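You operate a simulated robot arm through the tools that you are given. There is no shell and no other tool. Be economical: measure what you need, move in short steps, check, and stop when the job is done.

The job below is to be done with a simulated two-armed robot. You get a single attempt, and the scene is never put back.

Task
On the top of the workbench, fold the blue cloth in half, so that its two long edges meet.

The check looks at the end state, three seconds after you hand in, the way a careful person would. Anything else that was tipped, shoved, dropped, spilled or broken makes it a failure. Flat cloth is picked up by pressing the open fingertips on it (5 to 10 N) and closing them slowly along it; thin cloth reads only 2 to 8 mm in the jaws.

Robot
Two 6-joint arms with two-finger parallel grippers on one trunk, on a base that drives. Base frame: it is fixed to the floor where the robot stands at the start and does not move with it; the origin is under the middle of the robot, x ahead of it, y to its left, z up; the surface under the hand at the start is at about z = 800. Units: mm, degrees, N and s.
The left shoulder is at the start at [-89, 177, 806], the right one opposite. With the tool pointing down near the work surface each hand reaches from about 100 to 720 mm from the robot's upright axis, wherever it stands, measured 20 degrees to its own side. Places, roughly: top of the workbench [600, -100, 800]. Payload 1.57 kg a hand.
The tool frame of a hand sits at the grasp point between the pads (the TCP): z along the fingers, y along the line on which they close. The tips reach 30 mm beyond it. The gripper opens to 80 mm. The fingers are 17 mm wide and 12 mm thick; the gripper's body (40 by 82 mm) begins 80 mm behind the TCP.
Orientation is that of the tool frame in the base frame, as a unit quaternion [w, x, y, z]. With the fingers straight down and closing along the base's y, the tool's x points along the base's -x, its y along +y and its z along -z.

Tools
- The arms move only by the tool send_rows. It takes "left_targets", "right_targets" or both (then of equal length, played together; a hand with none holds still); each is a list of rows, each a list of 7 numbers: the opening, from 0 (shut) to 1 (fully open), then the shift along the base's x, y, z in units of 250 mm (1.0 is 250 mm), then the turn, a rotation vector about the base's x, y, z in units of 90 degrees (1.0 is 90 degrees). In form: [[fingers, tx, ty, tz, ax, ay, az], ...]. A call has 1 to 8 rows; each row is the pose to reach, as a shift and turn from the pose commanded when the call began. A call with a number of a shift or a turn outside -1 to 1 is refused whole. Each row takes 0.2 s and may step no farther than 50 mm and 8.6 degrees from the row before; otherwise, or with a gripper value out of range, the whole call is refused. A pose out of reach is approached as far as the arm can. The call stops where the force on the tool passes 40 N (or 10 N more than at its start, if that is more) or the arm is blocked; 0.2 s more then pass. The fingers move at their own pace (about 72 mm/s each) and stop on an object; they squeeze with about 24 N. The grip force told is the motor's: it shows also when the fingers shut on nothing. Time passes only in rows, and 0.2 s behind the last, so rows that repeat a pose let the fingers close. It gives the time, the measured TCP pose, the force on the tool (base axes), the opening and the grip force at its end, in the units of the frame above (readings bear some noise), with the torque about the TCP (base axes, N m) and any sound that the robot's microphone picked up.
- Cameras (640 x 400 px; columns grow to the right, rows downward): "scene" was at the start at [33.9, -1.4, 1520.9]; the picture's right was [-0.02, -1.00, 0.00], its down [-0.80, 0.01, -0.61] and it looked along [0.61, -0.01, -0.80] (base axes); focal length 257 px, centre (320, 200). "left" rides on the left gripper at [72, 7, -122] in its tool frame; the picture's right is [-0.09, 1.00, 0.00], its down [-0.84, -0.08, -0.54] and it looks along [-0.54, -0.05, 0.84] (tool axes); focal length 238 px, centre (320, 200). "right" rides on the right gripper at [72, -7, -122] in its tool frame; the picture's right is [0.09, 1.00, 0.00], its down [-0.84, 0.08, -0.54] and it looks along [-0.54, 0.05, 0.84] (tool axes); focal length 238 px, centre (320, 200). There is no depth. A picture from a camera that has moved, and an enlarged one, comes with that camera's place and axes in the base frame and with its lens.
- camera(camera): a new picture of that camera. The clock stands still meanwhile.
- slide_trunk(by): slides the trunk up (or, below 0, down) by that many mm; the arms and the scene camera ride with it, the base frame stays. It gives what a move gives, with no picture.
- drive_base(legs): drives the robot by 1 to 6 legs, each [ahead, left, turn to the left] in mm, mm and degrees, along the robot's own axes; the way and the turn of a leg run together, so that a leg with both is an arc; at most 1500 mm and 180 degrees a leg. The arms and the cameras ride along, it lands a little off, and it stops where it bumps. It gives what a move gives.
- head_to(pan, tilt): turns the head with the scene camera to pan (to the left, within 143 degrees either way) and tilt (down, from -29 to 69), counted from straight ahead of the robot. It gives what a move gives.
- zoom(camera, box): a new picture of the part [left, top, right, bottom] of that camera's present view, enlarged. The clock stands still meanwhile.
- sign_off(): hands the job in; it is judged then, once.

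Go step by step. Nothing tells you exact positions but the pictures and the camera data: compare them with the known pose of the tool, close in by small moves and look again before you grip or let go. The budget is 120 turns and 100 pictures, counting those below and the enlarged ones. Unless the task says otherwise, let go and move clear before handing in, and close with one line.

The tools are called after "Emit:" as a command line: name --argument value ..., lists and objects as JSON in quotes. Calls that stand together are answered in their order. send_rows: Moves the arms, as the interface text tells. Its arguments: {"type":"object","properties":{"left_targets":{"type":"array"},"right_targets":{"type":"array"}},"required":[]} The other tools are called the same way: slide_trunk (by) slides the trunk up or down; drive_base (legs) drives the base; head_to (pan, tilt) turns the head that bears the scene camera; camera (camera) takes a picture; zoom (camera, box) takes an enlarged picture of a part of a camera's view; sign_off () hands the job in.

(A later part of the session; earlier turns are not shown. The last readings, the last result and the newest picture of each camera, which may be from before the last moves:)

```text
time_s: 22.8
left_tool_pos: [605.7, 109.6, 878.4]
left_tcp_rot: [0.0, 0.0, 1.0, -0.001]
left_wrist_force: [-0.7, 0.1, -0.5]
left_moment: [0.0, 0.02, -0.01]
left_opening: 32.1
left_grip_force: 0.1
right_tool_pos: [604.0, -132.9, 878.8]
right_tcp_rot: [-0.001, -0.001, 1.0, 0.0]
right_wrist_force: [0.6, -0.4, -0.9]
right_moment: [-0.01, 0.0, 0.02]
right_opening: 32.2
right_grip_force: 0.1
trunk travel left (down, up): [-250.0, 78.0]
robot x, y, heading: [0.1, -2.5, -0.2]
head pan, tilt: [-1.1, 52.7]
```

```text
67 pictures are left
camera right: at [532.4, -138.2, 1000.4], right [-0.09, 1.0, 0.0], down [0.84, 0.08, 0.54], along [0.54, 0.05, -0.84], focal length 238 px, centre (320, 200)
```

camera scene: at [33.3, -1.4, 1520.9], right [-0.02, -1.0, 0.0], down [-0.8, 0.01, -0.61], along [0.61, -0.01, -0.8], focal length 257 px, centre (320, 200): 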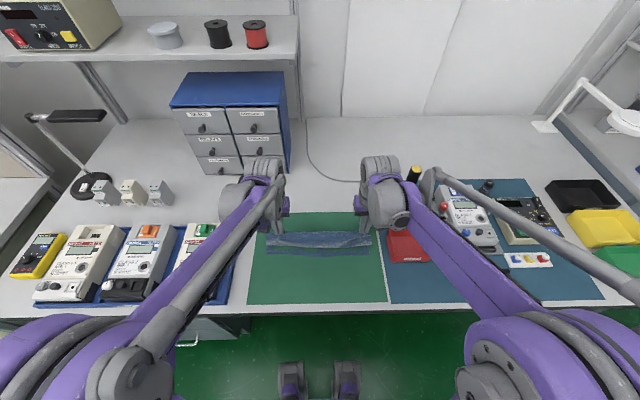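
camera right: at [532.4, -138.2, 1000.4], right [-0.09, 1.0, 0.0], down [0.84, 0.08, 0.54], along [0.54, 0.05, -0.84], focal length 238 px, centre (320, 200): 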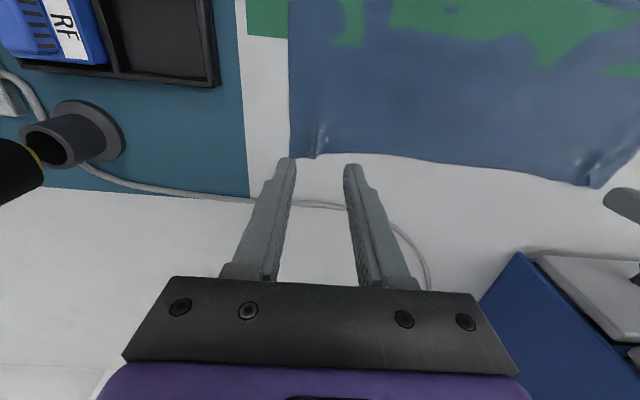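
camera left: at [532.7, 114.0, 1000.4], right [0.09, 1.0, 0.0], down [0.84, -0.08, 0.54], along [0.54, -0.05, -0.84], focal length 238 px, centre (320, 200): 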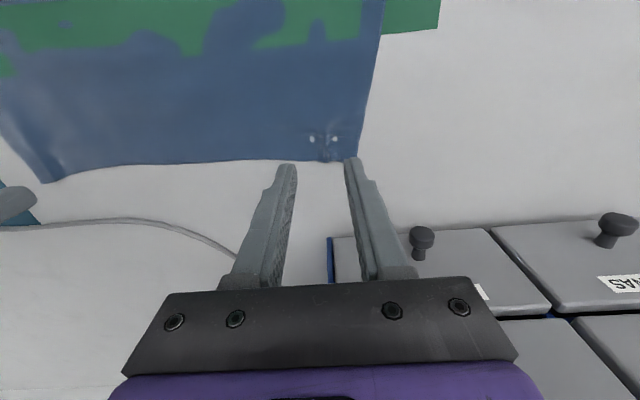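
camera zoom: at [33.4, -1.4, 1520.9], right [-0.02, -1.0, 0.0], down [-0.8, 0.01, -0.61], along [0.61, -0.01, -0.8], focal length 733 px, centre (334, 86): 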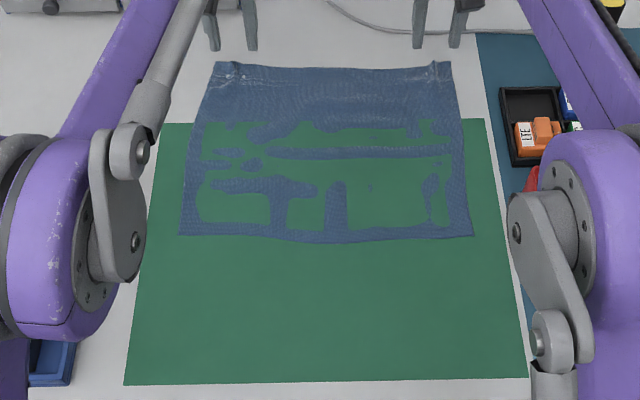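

The cloth is flat, with far corners at about (620, 139) and (617, -156) and its near edge at x ≈ 383. I raise both hands and turn them 90° so the jaws close along x.

Emit:
send_rows --left_targets '[[0.4, 0, 0, 0.1, 0, 0, 0.09], [0.4, 0, 0, 0.2, 0, 0, 0.18], [0.4, 0, 0, 0.24, 0, 0, 0.27], [0.4, 0, 0, 0.24, 0, 0, 0.36], [0.4, 0, 0, 0.24, 0, 0, 0.45], [0.4, 0, 0, 0.24, 0, 0, 0.54], [0.4, 0, 0, 0.24, 0, 0, 0.63], [0.4, 0, 0, 0.24, 0, 0, 0.72]]' --right_targets '[[0.4, 0, 0, 0.1, 0, 0, -0.09], [0.4, 0, 0, 0.2, 0, 0, -0.18], [0.4, 0, 0, 0.24, 0, 0, -0.27], [0.4, 0, 0, 0.24, 0, 0, -0.36], [0.4, 0, 0, 0.24, 0, 0, -0.45], [0.4, 0, 0, 0.24, 0, 0, -0.54], [0.4, 0, 0, 0.24, 0, 0, -0.63], [0.4, 0, 0, 0.24, 0, 0, -0.72]]'

Emit:
send_rows --left_targets '[[0.4, 0, 0, 0, 0, 0, 0.09], [0.4, 0, 0, 0, 0, 0, 0.18], [0.4, 0, 0, 0, 0, 0, 0.28], [0.4, 0, 0, 0, 0, 0, 0.28]]' --right_targets '[[0.4, 0, 0, 0, 0, 0, -0.09], [0.4, 0, 0, 0, 0, 0, -0.18], [0.4, 0, 0, 0, 0, 0, -0.28], [0.4, 0, 0, 0, 0, 0, -0.28]]'

Emit:
camera --camera "scene"

Emit:
camera --camera "left"

Emit:
camera --camera "right"

```text
time_s: 24.6
left_tool_pos: [606.2, 107.9, 937.1]
left_tcp_rot: [0.0, -0.537, 0.844, 0.0]
left_wrist_force: [0.1, -0.5, 0.5]
left_moment: [-0.01, -0.02, -0.04]
left_opening: 32.1
left_grip_force: 0.1
right_tool_pos: [604.2, -133.2, 938.5]
right_tcp_rot: [0.0, 0.537, 0.844, 0.001]
right_wrist_force: [-0.5, 0.4, -0.4]
right_moment: [0.01, -0.03, 0.03]
right_opening: 31.8
right_grip_force: 0.1
trunk travel left (down, up): [-250.0, 78.0]
robot x, y, heading: [-0.5, 0.5, -0.6]
head pan, tilt: [-1.1, 52.7]
```

```text
refused: row 3 steps farther than a row can; nothing moved
```

```text
66 pictures are left
camera scene: at [33.9, -1.4, 1520.9], right [-0.02, -1.0, 0.0], down [-0.8, 0.01, -0.61], along [0.61, -0.01, -0.8], focal length 257 px, centre (320, 200)
```

scene: 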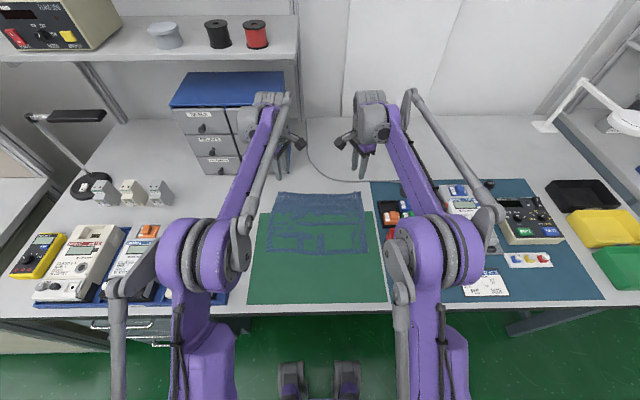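

```text
65 pictures are left
camera left: at [568.1, 45.9, 1058.6], right [-0.86, 0.51, 0.0], down [0.42, 0.73, 0.54], along [0.27, 0.47, -0.84], focal length 238 px, centre (320, 200)
```

left: 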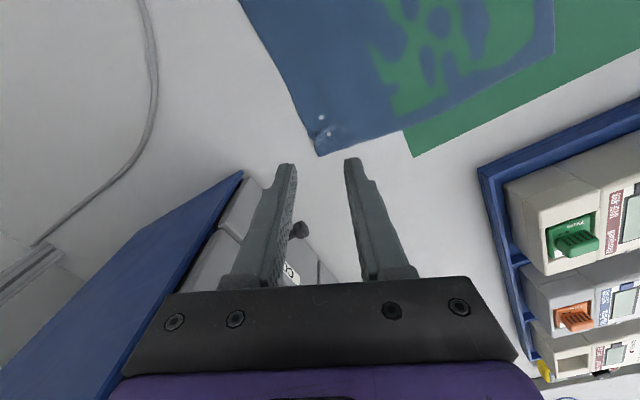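

```text
64 pictures are left
camera right: at [567.3, -69.4, 1060.5], right [0.86, 0.5, 0.0], down [0.42, -0.73, 0.54], along [0.27, -0.47, -0.84], focal length 238 px, centre (320, 200)
```

right: 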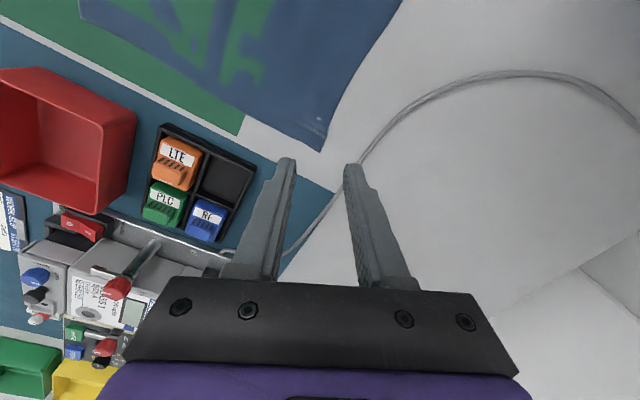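

The turn works, so I finish the last 25° and descend over the corners.

Emit:
send_rows --left_targets '[[0.4, 0, 0.02, -0.08, 0, 0, 0.09], [0.4, 0, 0.04, -0.16, 0, 0, 0.18], [0.4, 0, 0.06, -0.24, 0, 0, 0.27], [0.4, 0, 0.06, -0.31, 0, 0, 0.28], [0.4, 0, 0.06, -0.31, 0, 0, 0.28]]' --right_targets '[[0.4, 0, -0.012, -0.08, 0, 0, -0.09], [0.4, 0, -0.024, -0.16, 0, 0, -0.18], [0.4, 0, -0.036, -0.24, 0, 0, -0.27], [0.4, 0, -0.036, -0.31, 0, 0, -0.28], [0.4, 0, -0.036, -0.31, 0, 0, -0.28]]'

Emit:
camera --camera "left"

Emit:
camera --camera "right"

```text
time_s: 25.8
left_tool_pos: [606.2, 124.1, 860.1]
left_tcp_rot: [0.0, 0.708, -0.706, 0.0]
left_wrist_force: [-0.3, 0.1, 0.1]
left_moment: [0.02, 0.02, 0.02]
left_opening: 32.3
left_grip_force: 0.2
right_tool_pos: [605.3, -141.9, 860.7]
right_tcp_rot: [0.0, 0.707, 0.707, 0.0]
right_wrist_force: [-0.7, 0.2, -0.5]
right_moment: [0.0, 0.03, 0.0]
right_opening: 32.1
right_grip_force: 0.1
trunk travel left (down, up): [-250.0, 78.0]
robot x, y, heading: [-1.4, 0.1, -0.1]
head pan, tilt: [-1.1, 52.7]
```

```text
63 pictures are left
camera left: at [597.4, 51.5, 981.0], right [-1.0, 0.09, 0.0], down [0.08, 0.84, 0.54], along [0.05, 0.54, -0.84], focal length 238 px, centre (320, 200)
```

left: 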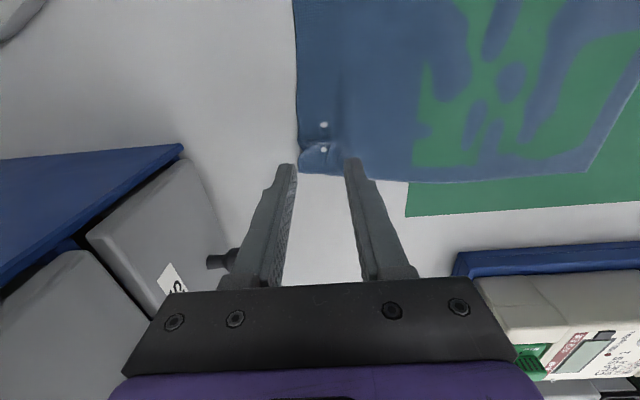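

```text
62 pictures are left
camera right: at [597.6, -68.4, 982.9], right [1.0, 0.09, 0.0], down [0.08, -0.84, 0.54], along [0.05, -0.54, -0.84], focal length 238 px, centre (320, 200)
```

right: 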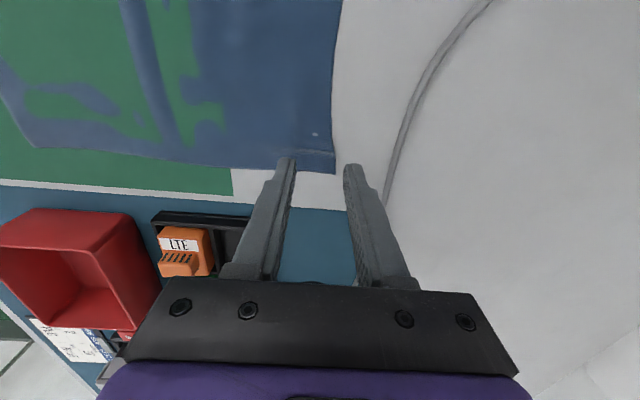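

The outer fingers are just off the edge on both sides. I shift the right hand 3 mm nearer and descend to contact.

Emit:
send_rows --left_targets '[[0.4, 0, 0, -0.06, 0, 0, 0], [0.4, 0, 0, -0.1, 0, 0, 0], [0.4, 0, 0, -0.112, 0, 0, 0], [0.4, 0, 0, -0.118, 0, 0, 0], [0.4, 0, 0, -0.118, 0, 0, 0]]' --right_targets '[[0.4, -0.012, 0, -0.06, 0, 0, 0], [0.4, -0.012, 0, -0.1, 0, 0, 0], [0.4, -0.012, 0, -0.112, 0, 0, 0], [0.4, -0.012, 0, -0.118, 0, 0, 0], [0.4, -0.012, 0, -0.118, 0, 0, 0]]'

```text
time_s: 27.0
left_tool_pos: [605.0, 124.1, 830.8]
left_tcp_rot: [-0.001, 0.707, -0.707, 0.001]
left_wrist_force: [3.6, 0.6, 21.8]
left_moment: [0.04, 0.22, -0.02]
left_opening: 31.2
left_grip_force: 0.1
right_tool_pos: [600.6, -143.5, 831.3]
right_tcp_rot: [0.001, 0.707, 0.707, 0.001]
right_wrist_force: [-0.3, 0.5, 0.4]
right_moment: [0.02, 0.01, 0.02]
right_opening: 32.1
right_grip_force: 0.0
trunk travel left (down, up): [-250.0, 78.0]
robot x, y, heading: [-3.2, 4.8, -0.3]
head pan, tilt: [-1.1, 52.7]
```

Emit:
send_rows --left_targets '[[0.4, 0, 0, 0.003, 0, 0, 0], [0.4, 0, 0, 0.003, 0, 0, 0]]' --right_targets '[[0.4, 0, 0, -0.004, 0, 0, 0], [0.4, 0, 0, -0.004, 0, 0, 0]]'

Emit:
zoom --camera "left" --box '[240, 100, 400, 200]'

Emit:
zoom --camera "right" --box '[240, 100, 400, 200]'

```text
time_s: 27.6
left_tool_pos: [604.4, 124.1, 830.9]
left_tcp_rot: [-0.001, 0.707, -0.707, 0.0]
left_wrist_force: [1.8, -0.8, 12.4]
left_moment: [0.04, 0.1, 0.0]
left_opening: 31.2
left_grip_force: 0.1
right_tool_pos: [600.8, -142.1, 831.1]
right_tcp_rot: [0.0, 0.707, 0.707, 0.0]
right_wrist_force: [-0.6, -1.0, 4.2]
right_moment: [-0.09, 0.02, -0.01]
right_opening: 31.9
right_grip_force: 0.1
trunk travel left (down, up): [-250.0, 78.0]
robot x, y, heading: [0.6, -3.2, 0.2]
head pan, tilt: [-1.1, 52.7]
```

```text
4.00 times, centred on (320, 150) of left
camera zoom: at [597.5, 51.4, 953.1], right [-1.0, 0.09, 0.0], down [0.08, 0.84, 0.54], along [0.05, 0.54, -0.84], focal length 953 px, centre (320, 400)
```

zoom: 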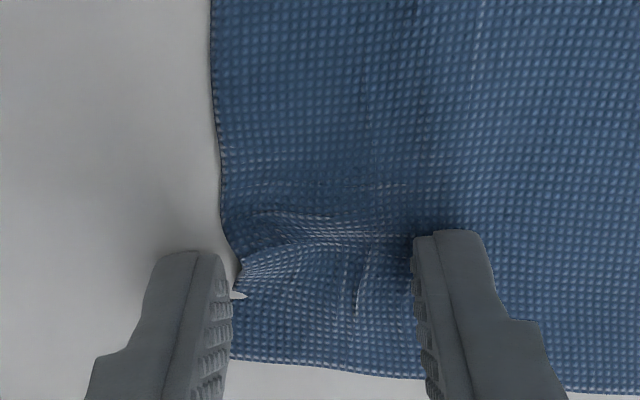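

```text
4.00 times, centred on (320, 150) of right
camera zoom: at [593.4, -68.8, 953.4], right [1.0, 0.09, 0.0], down [0.08, -0.84, 0.54], along [0.05, -0.54, -0.84], focal length 953 px, centre (320, 400)
```

zoom: 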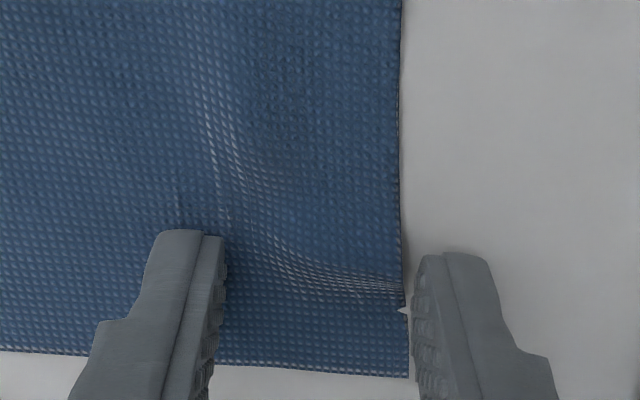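

The placement is just right: the edge lies against the outer finger on both hands. Closing slowly.

Emit:
send_rows --left_targets '[[0.36, 0, 0, 0, 0, 0, 0], [0.31, 0, 0, 0, 0, 0, 0], [0.26, 0, 0, 0, 0, 0, 0], [0.21, 0, 0, 0, 0, 0, 0], [0.16, 0, 0, 0, 0, 0, 0], [0.1, 0, 0, 0, 0, 0, 0], [0.05, 0, 0, 0, 0, 0, 0], [0.0, 0, 0, 0, 0, 0, 0]]' --right_targets '[[0.36, 0, 0, -0.002, 0, 0, 0], [0.31, 0, 0, -0.002, 0, 0, 0], [0.26, 0, 0, -0.002, 0, 0, 0], [0.21, 0, 0, -0.002, 0, 0, 0], [0.16, 0, 0, -0.002, 0, 0, 0], [0.1, 0, 0, -0.002, 0, 0, 0], [0.05, 0, 0, -0.002, 0, 0, 0], [0.0, 0, 0, -0.002, 0, 0, 0]]'

Emit:
zoom --camera "left" --box '[240, 100, 400, 200]'

Emit:
zoom --camera "right" --box '[240, 100, 400, 200]'

```text
time_s: 29.4
left_tool_pos: [604.0, 124.3, 831.5]
left_tcp_rot: [-0.001, 0.707, -0.707, 0.0]
left_wrist_force: [-0.4, -1.1, 2.1]
left_moment: [-0.02, 0.03, 0.0]
left_opening: 2.6
left_grip_force: 23.7
right_tool_pos: [600.3, -141.8, 831.8]
right_tcp_rot: [0.0, 0.707, 0.707, 0.0]
right_wrist_force: [-1.0, 2.0, 16.8]
right_moment: [0.0, 0.05, 0.01]
right_opening: 1.9
right_grip_force: 23.5
trunk travel left (down, up): [-250.0, 78.0]
robot x, y, heading: [-0.5, -1.0, -0.0]
head pan, tilt: [-1.1, 52.7]
```

```text
4.00 times, centred on (320, 150) of left
camera zoom: at [597.1, 51.6, 953.4], right [-1.0, 0.09, 0.0], down [0.08, 0.84, 0.54], along [0.05, 0.54, -0.84], focal length 953 px, centre (320, 400)
```

zoom: 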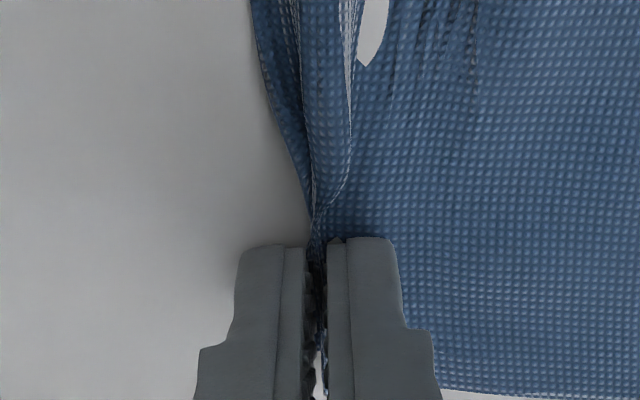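

```text
4.00 times, centred on (320, 150) of right
camera zoom: at [592.9, -68.1, 953.3], right [1.0, 0.09, 0.0], down [0.08, -0.84, 0.54], along [0.05, -0.54, -0.84], focal length 953 px, centre (320, 400)
```

zoom: 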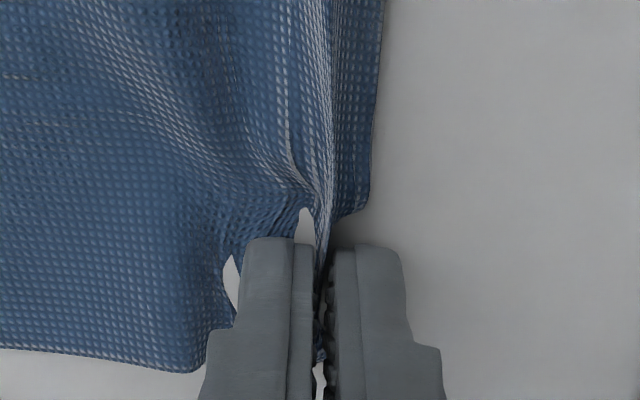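

Both hands hold the cloth right at its edge, at 2.6 and 1.9 mm. I lift over to the midline, easing the left hand outward to smooth the edge.

Emit:
send_rows --left_targets '[[0, -0.008, 0, 0.08, 0, 0, 0], [0, -0.04, 0.01, 0.168, 0, 0, 0], [0, -0.096, 0.02, 0.252, 0, 0, 0], [0, -0.168, 0.03, 0.32, 0, 0, 0], [0, -0.26, 0.04, 0.38, 0, 0, 0], [0, -0.36, 0.05, 0.416, 0, 0, 0], [0, -0.42, 0.05, 0.424, 0, 0, 0], [0, -0.42, 0.05, 0.424, 0, 0, 0]]' --right_targets '[[0, -0.008, 0, 0.08, 0, 0, 0], [0, -0.04, 0, 0.168, 0, 0, 0], [0, -0.096, 0, 0.252, 0, 0, 0], [0, -0.168, 0, 0.32, 0, 0, 0], [0, -0.26, 0, 0.38, 0, 0, 0], [0, -0.36, 0, 0.416, 0, 0, 0], [0, -0.42, 0, 0.424, 0, 0, 0], [0, -0.42, 0, 0.424, 0, 0, 0]]'

Emit:
zoom --camera "scene" --box '[230, 170, 400, 310]'

Emit:
camera --camera "left"

```text
time_s: 31.2
left_tool_pos: [500.8, 134.2, 936.0]
left_tcp_rot: [0.0, 0.707, -0.707, 0.0]
left_wrist_force: [0.3, -12.0, 0.5]
left_moment: [-0.33, 0.0, -0.01]
left_opening: 2.2
left_grip_force: 23.6
right_tool_pos: [496.7, -141.2, 934.8]
right_tcp_rot: [0.0, 0.707, 0.708, -0.001]
right_wrist_force: [-0.1, 12.2, -0.4]
right_moment: [0.28, 0.0, -0.02]
right_opening: 2.0
right_grip_force: 23.4
trunk travel left (down, up): [-250.0, 78.0]
robot x, y, heading: [1.4, -3.8, 0.2]
head pan, tilt: [-1.1, 52.7]
```

```text
2.86 times, centred on (315, 240) of scene
camera zoom: at [34.4, -1.4, 1520.8], right [-0.02, -1.0, 0.0], down [-0.8, 0.01, -0.61], along [0.6, -0.01, -0.8], focal length 733 px, centre (334, 86)
```

zoom: 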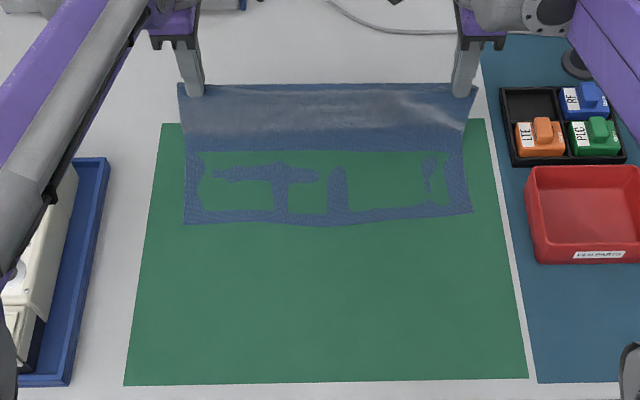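

```text
56 pictures are left
camera left: at [494.4, 62.4, 1058.6], right [-1.0, 0.09, 0.0], down [0.08, 0.84, 0.54], along [0.05, 0.54, -0.84], focal length 238 px, centre (320, 200)
```

left: 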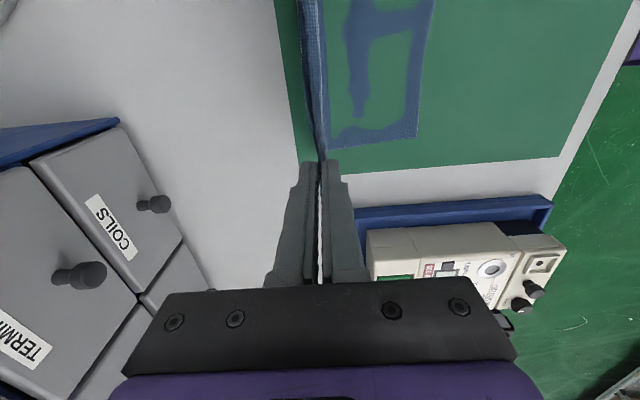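

The edge is straight and well held, with the spare cloth bulging toward +x as I want. The near edge is now at x ≈ 400 to 408. I bring the edge down diagonally, tilting the hands 45° so the edge will point toward the robot.

Emit:
send_rows --left_targets '[[0, -0.056, -0.004, -0.041, 0, -0.0833, 0], [0, -0.123, -0.008, -0.1, 0, -0.1667, 0], [0, -0.194, -0.008, -0.161, 0, -0.25, 0], [0, -0.264, -0.008, -0.224, 0, -0.3333, 0], [0, -0.333, -0.008, -0.289, 0, -0.4167, 0], [0, -0.401, -0.008, -0.347, 0, -0.5, 0], [0, -0.42, -0.008, -0.36, 0, -0.5, 0], [0, -0.42, -0.008, -0.36, 0, -0.5, 0]]' --right_targets '[[0, -0.056, 0.004, -0.041, 0, -0.0833, 0], [0, -0.123, 0.008, -0.1, 0, -0.1667, 0], [0, -0.19, 0.008, -0.161, 0, -0.25, 0], [0, -0.256, 0.008, -0.224, 0, -0.3333, 0], [0, -0.32, 0.008, -0.289, 0, -0.4167, 0], [0, -0.375, 0.008, -0.347, 0, -0.5, 0], [0, -0.39, 0.008, -0.36, 0, -0.5, 0], [0, -0.39, 0.008, -0.36, 0, -0.5, 0]]'

Emit:
zoom --camera "scene" --box '[230, 170, 400, 310]'

Emit:
camera --camera "left"

Emit:
camera --camera "right"

```text
time_s: 33.0
left_tool_pos: [394.9, 135.9, 846.7]
left_tcp_rot: [0.271, -0.653, 0.653, -0.271]
left_wrist_force: [-0.8, -5.7, 0.4]
left_moment: [-0.1, 0.08, -0.12]
left_opening: 2.2
left_grip_force: 23.7
right_tool_pos: [399.3, -139.6, 845.5]
right_tcp_rot: [0.271, 0.654, 0.653, 0.27]
right_wrist_force: [-0.1, 5.5, 0.1]
right_moment: [0.1, 0.02, 0.14]
right_opening: 2.0
right_grip_force: 23.2
trunk travel left (down, up): [-250.0, 78.0]
robot x, y, heading: [-1.1, -1.0, 0.4]
head pan, tilt: [-1.1, 52.7]
```

```text
2.86 times, centred on (315, 240) of scene
camera zoom: at [33.8, -1.4, 1520.9], right [-0.02, -1.0, 0.0], down [-0.8, 0.01, -0.61], along [0.61, -0.01, -0.8], focal length 733 px, centre (334, 86)
```

zoom: 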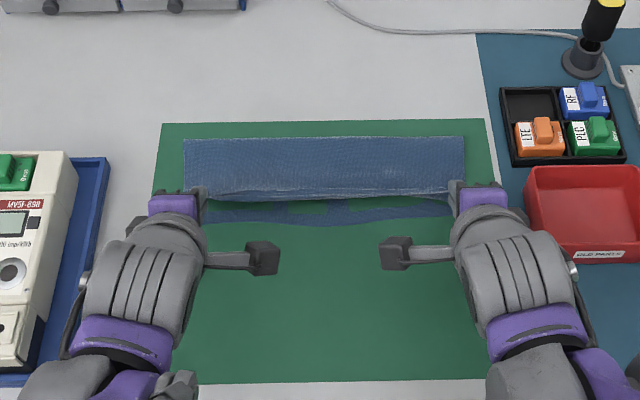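

```text
54 pictures are left
camera left: at [303.8, 62.6, 928.9], right [-0.7, 0.09, -0.7], down [-0.33, 0.84, 0.44], along [0.63, 0.54, -0.56], focal length 238 px, centre (320, 200)
```

left: 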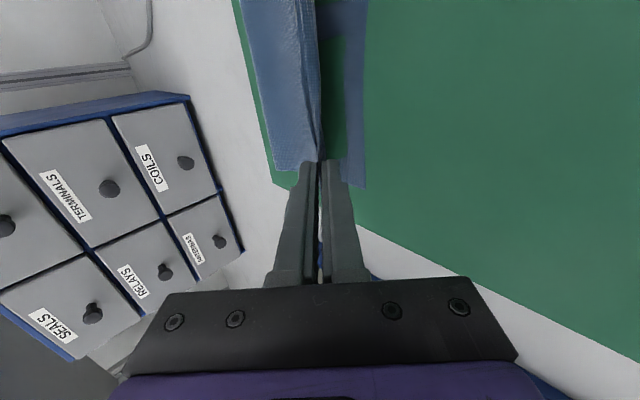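

```text
53 pictures are left
camera right: at [307.3, -65.6, 927.1], right [0.7, 0.09, 0.7], down [-0.33, -0.84, 0.44], along [0.63, -0.54, -0.56], focal length 238 px, centre (320, 200)
```

right: 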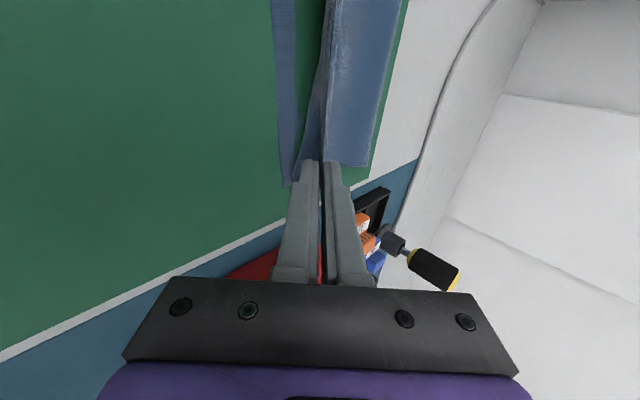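

The fold looks very good. The near corners of the lower layer are at x ≈ 397 (left) and 408 (right), and the edge in the jaws is 20 mm above. I bring the edge down and into line.

Emit:
send_rows --left_targets '[[0, -0.02, 0, -0.02, 0, 0, 0], [0, -0.044, 0, -0.036, 0, 0, 0], [0, -0.052, 0, -0.044, 0, 0, 0], [0, -0.052, 0, -0.044, 0, 0, 0]]' --right_targets '[[0, -0.008, 0, -0.02, 0, 0, 0], [0, -0.016, 0, -0.036, 0, 0, 0], [0, -0.02, 0, -0.044, 0, 0, 0], [0, -0.02, 0, -0.044, 0, 0, 0]]'

Emit:
zoom --camera "scene" --box '[260, 190, 380, 270]'

Emit:
camera --camera "left"

Emit:
camera --camera "right"

```text
time_s: 34.0
left_tool_pos: [382.2, 134.7, 835.6]
left_tcp_rot: [-0.27, 0.653, -0.653, 0.27]
left_wrist_force: [0.2, -6.8, -0.4]
left_moment: [-0.12, 0.05, -0.16]
left_opening: 2.1
left_grip_force: 24.1
right_tool_pos: [393.6, -139.7, 834.1]
right_tcp_rot: [0.271, 0.653, 0.654, 0.271]
right_wrist_force: [0.1, 6.7, 0.3]
right_moment: [0.1, 0.04, 0.12]
right_opening: 1.9
right_grip_force: 23.4
trunk travel left (down, up): [-250.0, 78.0]
robot x, y, heading: [-0.3, -2.8, -0.1]
head pan, tilt: [-1.1, 52.7]
```

```text
5.00 times, centred on (320, 230) of scene
camera zoom: at [33.9, -1.4, 1520.9], right [-0.02, -1.0, 0.0], down [-0.8, 0.01, -0.61], along [0.61, -0.01, -0.8], focal length 1283 px, centre (320, 50)
```

zoom: 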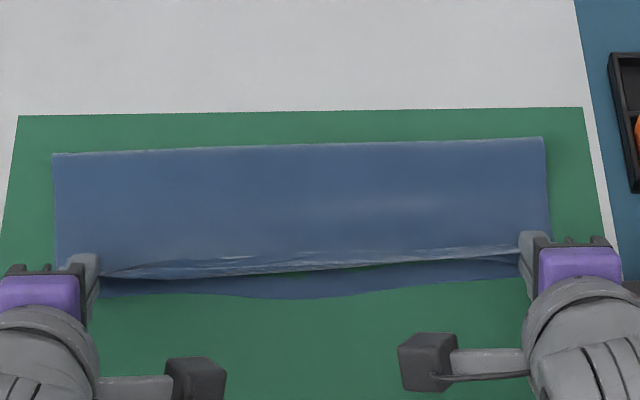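

```text
51 pictures are left
camera left: at [290.6, 62.4, 917.7], right [-0.7, 0.09, -0.7], down [-0.33, 0.84, 0.44], along [0.63, 0.54, -0.56], focal length 238 px, centre (320, 200)
```

left: 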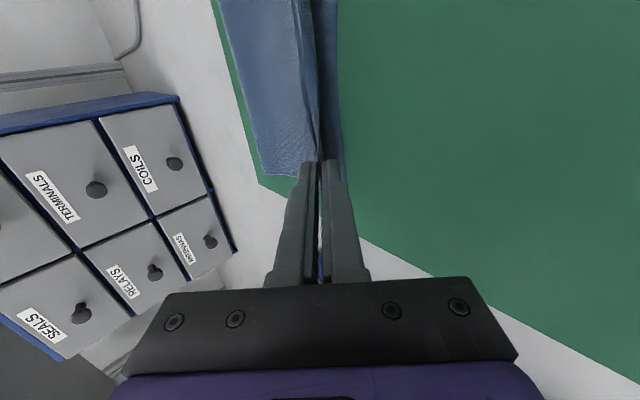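

```text
50 pictures are left
camera right: at [302.2, -66.0, 916.6], right [0.7, 0.09, 0.7], down [-0.33, -0.84, 0.44], along [0.63, -0.54, -0.56], focal length 238 px, centre (320, 200)
```

right: 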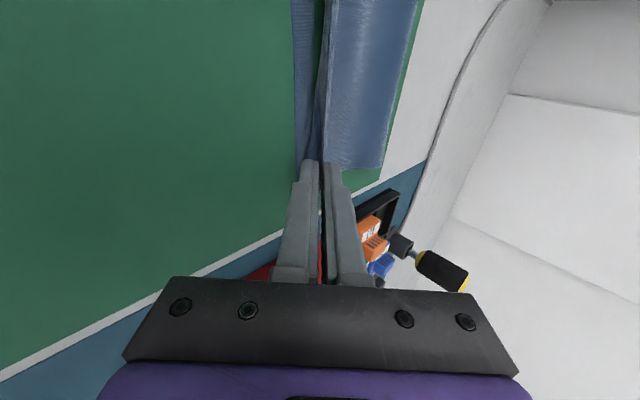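

The edge itself is doubled about 12 mm deep inside the jaws, so on release it would overshoot the near edge. I lift a little and roll the fold outward, then come back down with the tips about 18 mm further in.

Emit:
send_rows --left_targets '[[0, 0.1, 0, 0.12, 0, 0, 0], [0, 0.22, 0, 0.22, 0, 0, 0], [0, 0.36, 0, 0.3, 0, 0, 0], [0, 0.36, 0, 0.3, 0, 0, 0], [0, 0.28, 0, 0.22, 0, 0, 0], [0, 0.18, 0, 0.13, 0, 0, 0], [0, 0.1, 0, 0.04, 0, 0, 0], [0, 0.076, 0, 0.004, 0, 0, 0]]' --right_targets '[[0, 0.088, 0, 0.12, 0, 0, 0], [0, 0.2, 0, 0.22, 0, 0, 0], [0, 0.32, 0, 0.3, 0, 0, 0], [0, 0.32, 0, 0.3, 0, 0, 0], [0, 0.248, 0, 0.22, 0, 0, 0], [0, 0.16, 0, 0.13, 0, 0, 0], [0, 0.09, 0, 0.04, 0, 0, 0], [0, 0.064, 0, 0.004, 0, 0, 0]]'

Emit:
zoom --camera "scene" --box '[260, 190, 380, 270]'

Emit:
camera --camera "left"

Emit:
camera --camera "right"

```text
time_s: 35.8
left_tool_pos: [398.6, 132.8, 837.2]
left_tcp_rot: [0.27, -0.653, 0.654, -0.27]
left_wrist_force: [0.9, -4.1, -0.2]
left_moment: [-0.11, 0.01, -0.1]
left_opening: 2.3
left_grip_force: 23.7
right_tool_pos: [410.3, -139.3, 834.8]
right_tcp_rot: [0.271, 0.653, 0.653, 0.27]
right_wrist_force: [0.1, 6.1, 0.2]
right_moment: [0.11, 0.05, 0.18]
right_opening: 2.1
right_grip_force: 23.9
trunk travel left (down, up): [-250.0, 78.0]
robot x, y, heading: [-0.1, 3.0, 0.1]
head pan, tilt: [-1.1, 52.7]
```

```text
5.00 times, centred on (320, 230) of scene
camera zoom: at [34.0, -1.4, 1520.9], right [-0.02, -1.0, 0.0], down [-0.8, 0.01, -0.61], along [0.61, -0.01, -0.8], focal length 1283 px, centre (320, 50)
```

zoom: 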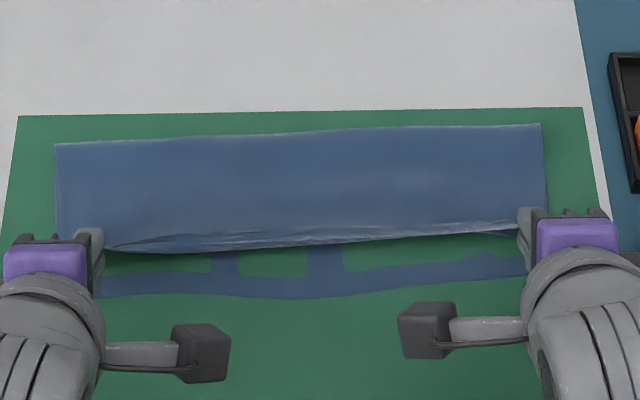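

```text
48 pictures are left
camera left: at [308.2, 60.5, 918.4], right [-0.7, 0.09, -0.7], down [-0.33, 0.84, 0.44], along [0.63, 0.54, -0.56], focal length 238 px, centre (320, 200)
```

left: 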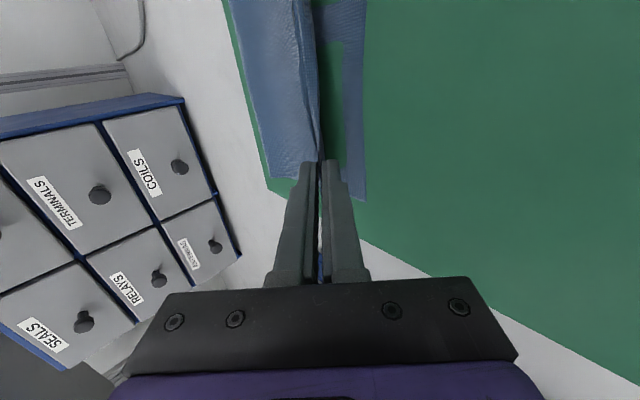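

```text
47 pictures are left
camera right: at [319.2, -67.0, 916.8], right [0.7, 0.09, 0.7], down [-0.33, -0.84, 0.44], along [0.63, -0.54, -0.56], focal length 238 px, centre (320, 200)
```

right: 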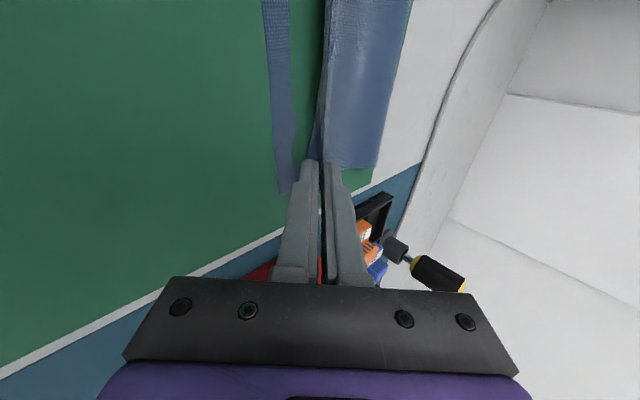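

The fold is now at x ≈ 505 to 515, with the layers about equal. I open the jaws slightly and withdraw along the fingers.

Emit:
send_rows --left_targets '[[0.06, 0, 0, 0, 0, 0, 0], [0.12, 0, 0, 0, 0, 0, 0], [0.15, 0, 0, 0.004, 0, 0, 0], [0.15, -0.03, 0, 0.034, 0, 0, 0], [0.15, -0.06, 0, 0.064, 0, 0, 0], [0.15, -0.12, 0, 0.124, 0, 0, 0], [0.15, -0.2, 0, 0.204, 0, 0, 0], [0.15, -0.2, 0, 0.204, 0, 0, 0]]' --right_targets '[[0.06, 0, 0, 0, 0, 0, 0], [0.12, 0, 0, 0, 0, 0, 0], [0.15, 0, 0, 0.004, 0, 0, 0], [0.15, -0.03, 0, 0.034, 0, 0, 0], [0.15, -0.06, 0, 0.064, 0, 0, 0], [0.15, -0.12, 0, 0.124, 0, 0, 0], [0.15, -0.2, 0, 0.204, 0, 0, 0], [0.15, -0.2, 0, 0.204, 0, 0, 0]]'

Emit:
zoom --camera "scene" --box '[260, 190, 380, 270]'

Emit:
camera --camera "left"

Emit:
camera --camera "right"

```text
time_s: 37.6
left_tool_pos: [351.1, 133.4, 886.7]
left_tcp_rot: [-0.27, 0.654, -0.653, 0.27]
left_wrist_force: [0.3, -0.1, 0.2]
left_moment: [-0.01, 0.04, -0.02]
left_opening: 12.0
left_grip_force: 0.0
right_tool_pos: [361.0, -139.7, 887.4]
right_tcp_rot: [0.27, 0.654, 0.653, 0.27]
right_wrist_force: [0.7, 0.2, 0.2]
right_moment: [-0.03, 0.06, 0.0]
right_opening: 12.0
right_grip_force: 0.0
trunk travel left (down, up): [-250.0, 78.0]
robot x, y, heading: [2.2, 2.4, -0.3]
head pan, tilt: [-1.1, 52.7]
```

```text
5.00 times, centred on (320, 230) of scene
camera zoom: at [35.7, -1.4, 1520.8], right [-0.02, -1.0, 0.0], down [-0.8, 0.01, -0.6], along [0.6, -0.01, -0.8], focal length 1283 px, centre (320, 50)
```

zoom: 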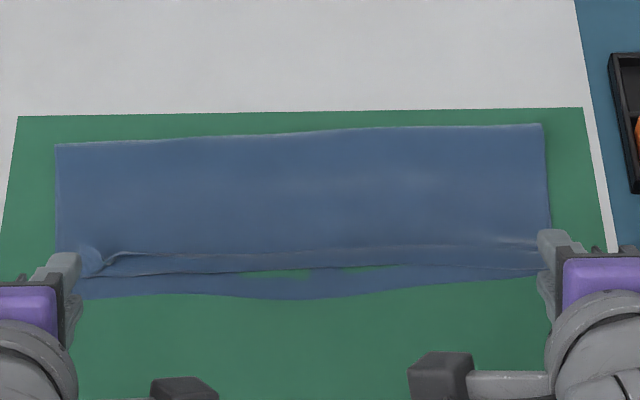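

```text
45 pictures are left
camera left: at [259.3, 62.2, 968.9], right [-0.7, 0.09, -0.7], down [-0.33, 0.84, 0.44], along [0.63, 0.54, -0.56], focal length 238 px, centre (320, 200)
```

left: 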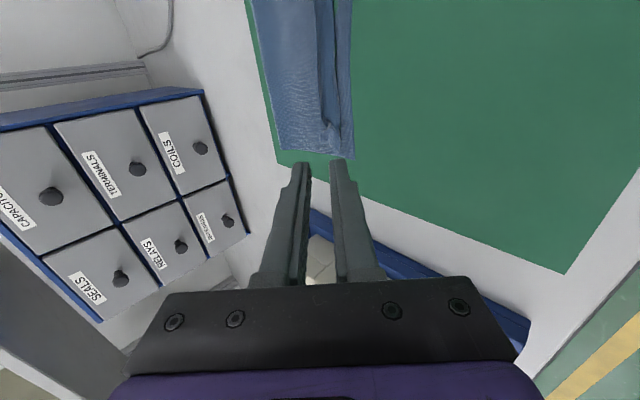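

```text
44 pictures are left
camera right: at [269.5, -66.1, 968.4], right [0.7, 0.09, 0.7], down [-0.33, -0.84, 0.44], along [0.63, -0.54, -0.56], focal length 238 px, centre (320, 200)
```

right: 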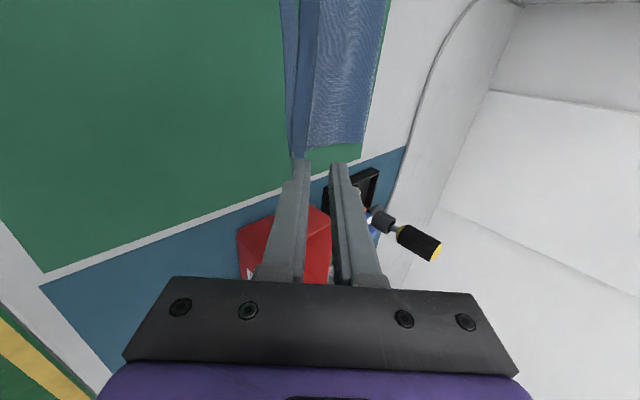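

Released and clear. I withdraw further so that I can see the edge unobstructed.

Emit:
send_rows --left_targets '[[0.15, -0.06, 0.1, 0.15, 0, 0, 0], [0.15, -0.1, 0.2, 0.3, 0, 0, 0], [0.15, -0.1, 0.36, 0.4, 0, 0, 0], [0.15, -0.1, 0.5, 0.5, 0, 0, 0]]' --right_targets '[[0.15, -0.06, -0.1, 0.15, 0, 0, 0], [0.15, -0.1, -0.2, 0.3, 0, 0, 0], [0.15, -0.1, -0.36, 0.4, 0, 0, 0], [0.15, -0.1, -0.5, 0.5, 0, 0, 0]]'

Emit:
zoom --camera "scene" --box '[260, 190, 380, 270]'

Emit:
zoom --camera "scene" --box '[265, 230, 325, 265]'

Emit:
zoom --camera "scene" --box '[315, 225, 375, 260]'

```text
time_s: 38.6
left_tool_pos: [326.3, 256.5, 1011.0]
left_tcp_rot: [0.271, -0.653, 0.653, -0.271]
left_wrist_force: [-0.1, 0.3, -0.4]
left_moment: [0.04, -0.03, 0.03]
left_opening: 12.0
left_grip_force: 0.1
right_tool_pos: [336.6, -263.1, 1011.5]
right_tcp_rot: [0.27, 0.654, 0.653, 0.27]
right_wrist_force: [0.8, -0.1, 0.9]
right_moment: [-0.01, 0.0, -0.02]
right_opening: 12.0
right_grip_force: 0.0
trunk travel left (down, up): [-250.0, 78.0]
robot x, y, heading: [-0.7, -2.4, 0.0]
head pan, tilt: [-1.1, 52.7]
```

```text
5.00 times, centred on (320, 230) of scene
camera zoom: at [34.4, -1.5, 1520.9], right [-0.02, -1.0, 0.0], down [-0.8, 0.01, -0.61], along [0.6, -0.01, -0.8], focal length 1283 px, centre (320, 50)
```

zoom: 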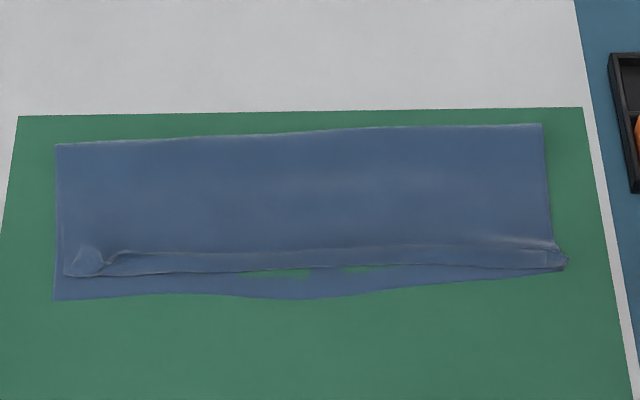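

```text
10.67 times, centred on (295, 248) of scene
camera zoom: at [34.4, -1.5, 1520.9], right [-0.02, -1.0, 0.0], down [-0.8, 0.01, -0.61], along [0.6, -0.01, -0.8], focal length 2737 px, centre (587, -307)
```

zoom: 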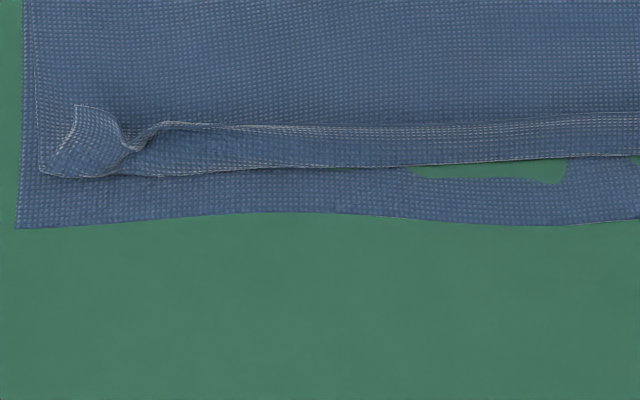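

```text
10.67 times, centred on (345, 242) of scene
camera zoom: at [34.4, -1.5, 1520.9], right [-0.02, -1.0, 0.0], down [-0.8, 0.01, -0.61], along [0.6, -0.01, -0.8], focal length 2737 px, centre (53, -253)
```

zoom: 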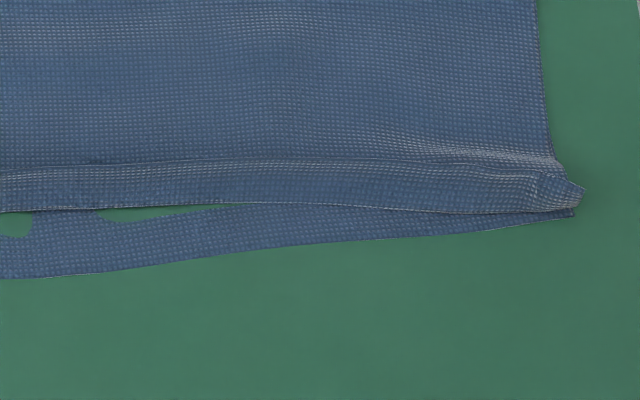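

The fold is nearly right, but a hem about 15 mm wide along the top edge is turned back. Unrolled, it would meet the lower edge. I bring both hands back upright over its two ends for a close look.

Emit:
send_rows --left_targets '[[0.3, 0.05, -0.08, 0, 0, 0.0833, 0], [0.3, 0.1, -0.16, 0, 0, 0.1667, 0], [0.3, 0.16, -0.24, -0.05, 0, 0.25, 0], [0.3, 0.22, -0.32, -0.13, 0, 0.3333, 0], [0.3, 0.28, -0.4, -0.23, 0, 0.4167, 0], [0.3, 0.34, -0.46, -0.33, 0, 0.5, 0], [0.3, 0.372, -0.476, -0.44, 0, 0.5, 0], [0.3, 0.372, -0.476, -0.5, 0, 0.5, 0]]' --right_targets '[[0.3, 0.05, 0.08, 0, 0, 0.0833, 0], [0.3, 0.1, 0.16, 0, 0, 0.1667, 0], [0.3, 0.15, 0.24, -0.05, 0, 0.25, 0], [0.3, 0.2, 0.32, -0.13, 0, 0.3333, 0], [0.3, 0.26, 0.38, -0.23, 0, 0.4167, 0], [0.3, 0.3, 0.44, -0.33, 0, 0.5, 0], [0.3, 0.318, 0.452, -0.44, 0, 0.5, 0], [0.3, 0.318, 0.452, -0.5, 0, 0.5, 0]]'

Emit:
camera --camera "left"

Emit:
camera --camera "right"

```text
time_s: 40.4
left_tool_pos: [417.7, 139.6, 887.6]
left_tcp_rot: [0.0, 0.707, -0.707, -0.001]
left_wrist_force: [0.2, 0.3, 0.0]
left_moment: [0.02, 0.02, -0.03]
left_opening: 24.1
left_grip_force: 0.0
right_tool_pos: [416.0, -152.4, 885.1]
right_tcp_rot: [0.0, 0.707, 0.707, -0.001]
right_wrist_force: [0.1, -0.2, 0.9]
right_moment: [0.0, 0.01, -0.04]
right_opening: 24.1
right_grip_force: 0.1
trunk travel left (down, up): [-250.0, 78.0]
robot x, y, heading: [-0.0, 1.2, -0.1]
head pan, tilt: [-1.1, 52.7]
```

```text
40 pictures are left
camera left: at [411.5, 68.0, 1009.4], right [-1.0, 0.09, 0.0], down [0.08, 0.84, 0.54], along [0.05, 0.54, -0.84], focal length 238 px, centre (320, 200)
```

left: 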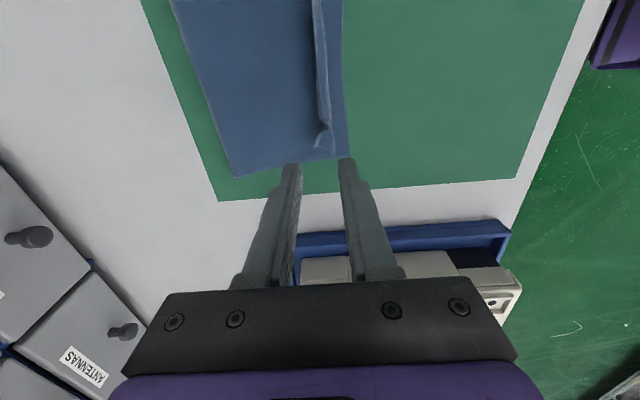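

```text
39 pictures are left
camera right: at [408.3, -78.3, 1008.1], right [1.0, 0.09, 0.0], down [0.08, -0.84, 0.54], along [0.05, -0.54, -0.84], focal length 238 px, centre (320, 200)
```

right: 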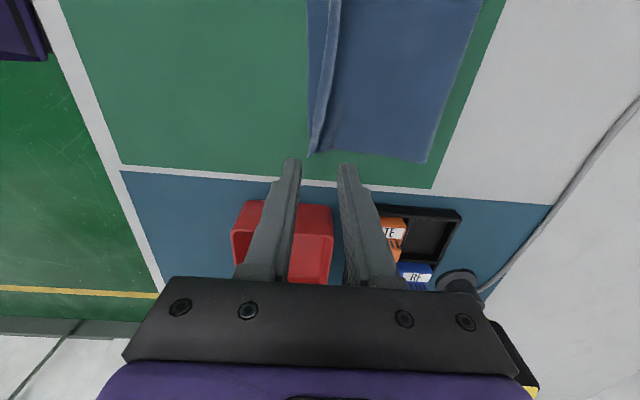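

Emit:
zoom --camera "left" --box '[280, 90, 376, 170]'

Emit:
zoom --camera "right" --box '[270, 90, 366, 170]'

```text
5.00 times, centred on (328, 130) of left
camera zoom: at [411.5, 68.0, 1009.4], right [-1.0, 0.09, 0.0], down [0.08, 0.84, 0.54], along [0.05, 0.54, -0.84], focal length 1192 px, centre (280, 550)
```

zoom: 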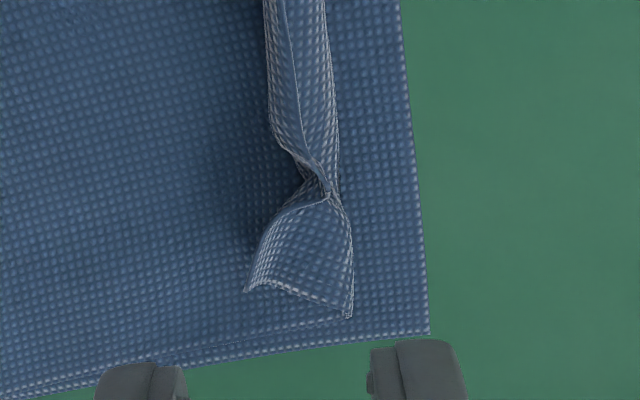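

```text
5.00 times, centred on (318, 130) of right
camera zoom: at [408.3, -78.3, 1008.1], right [1.0, 0.09, 0.0], down [0.08, -0.84, 0.54], along [0.05, -0.54, -0.84], focal length 1192 px, centre (330, 550)
```

zoom: 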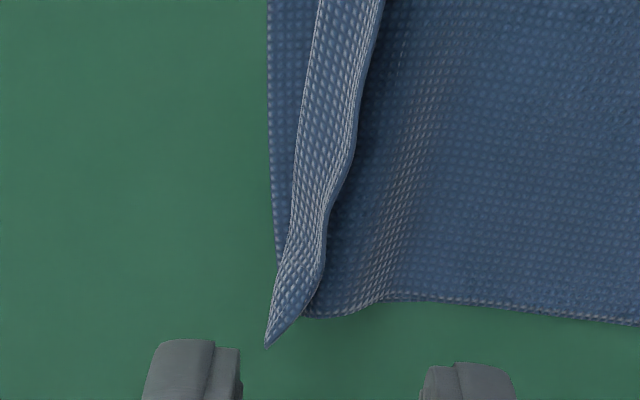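

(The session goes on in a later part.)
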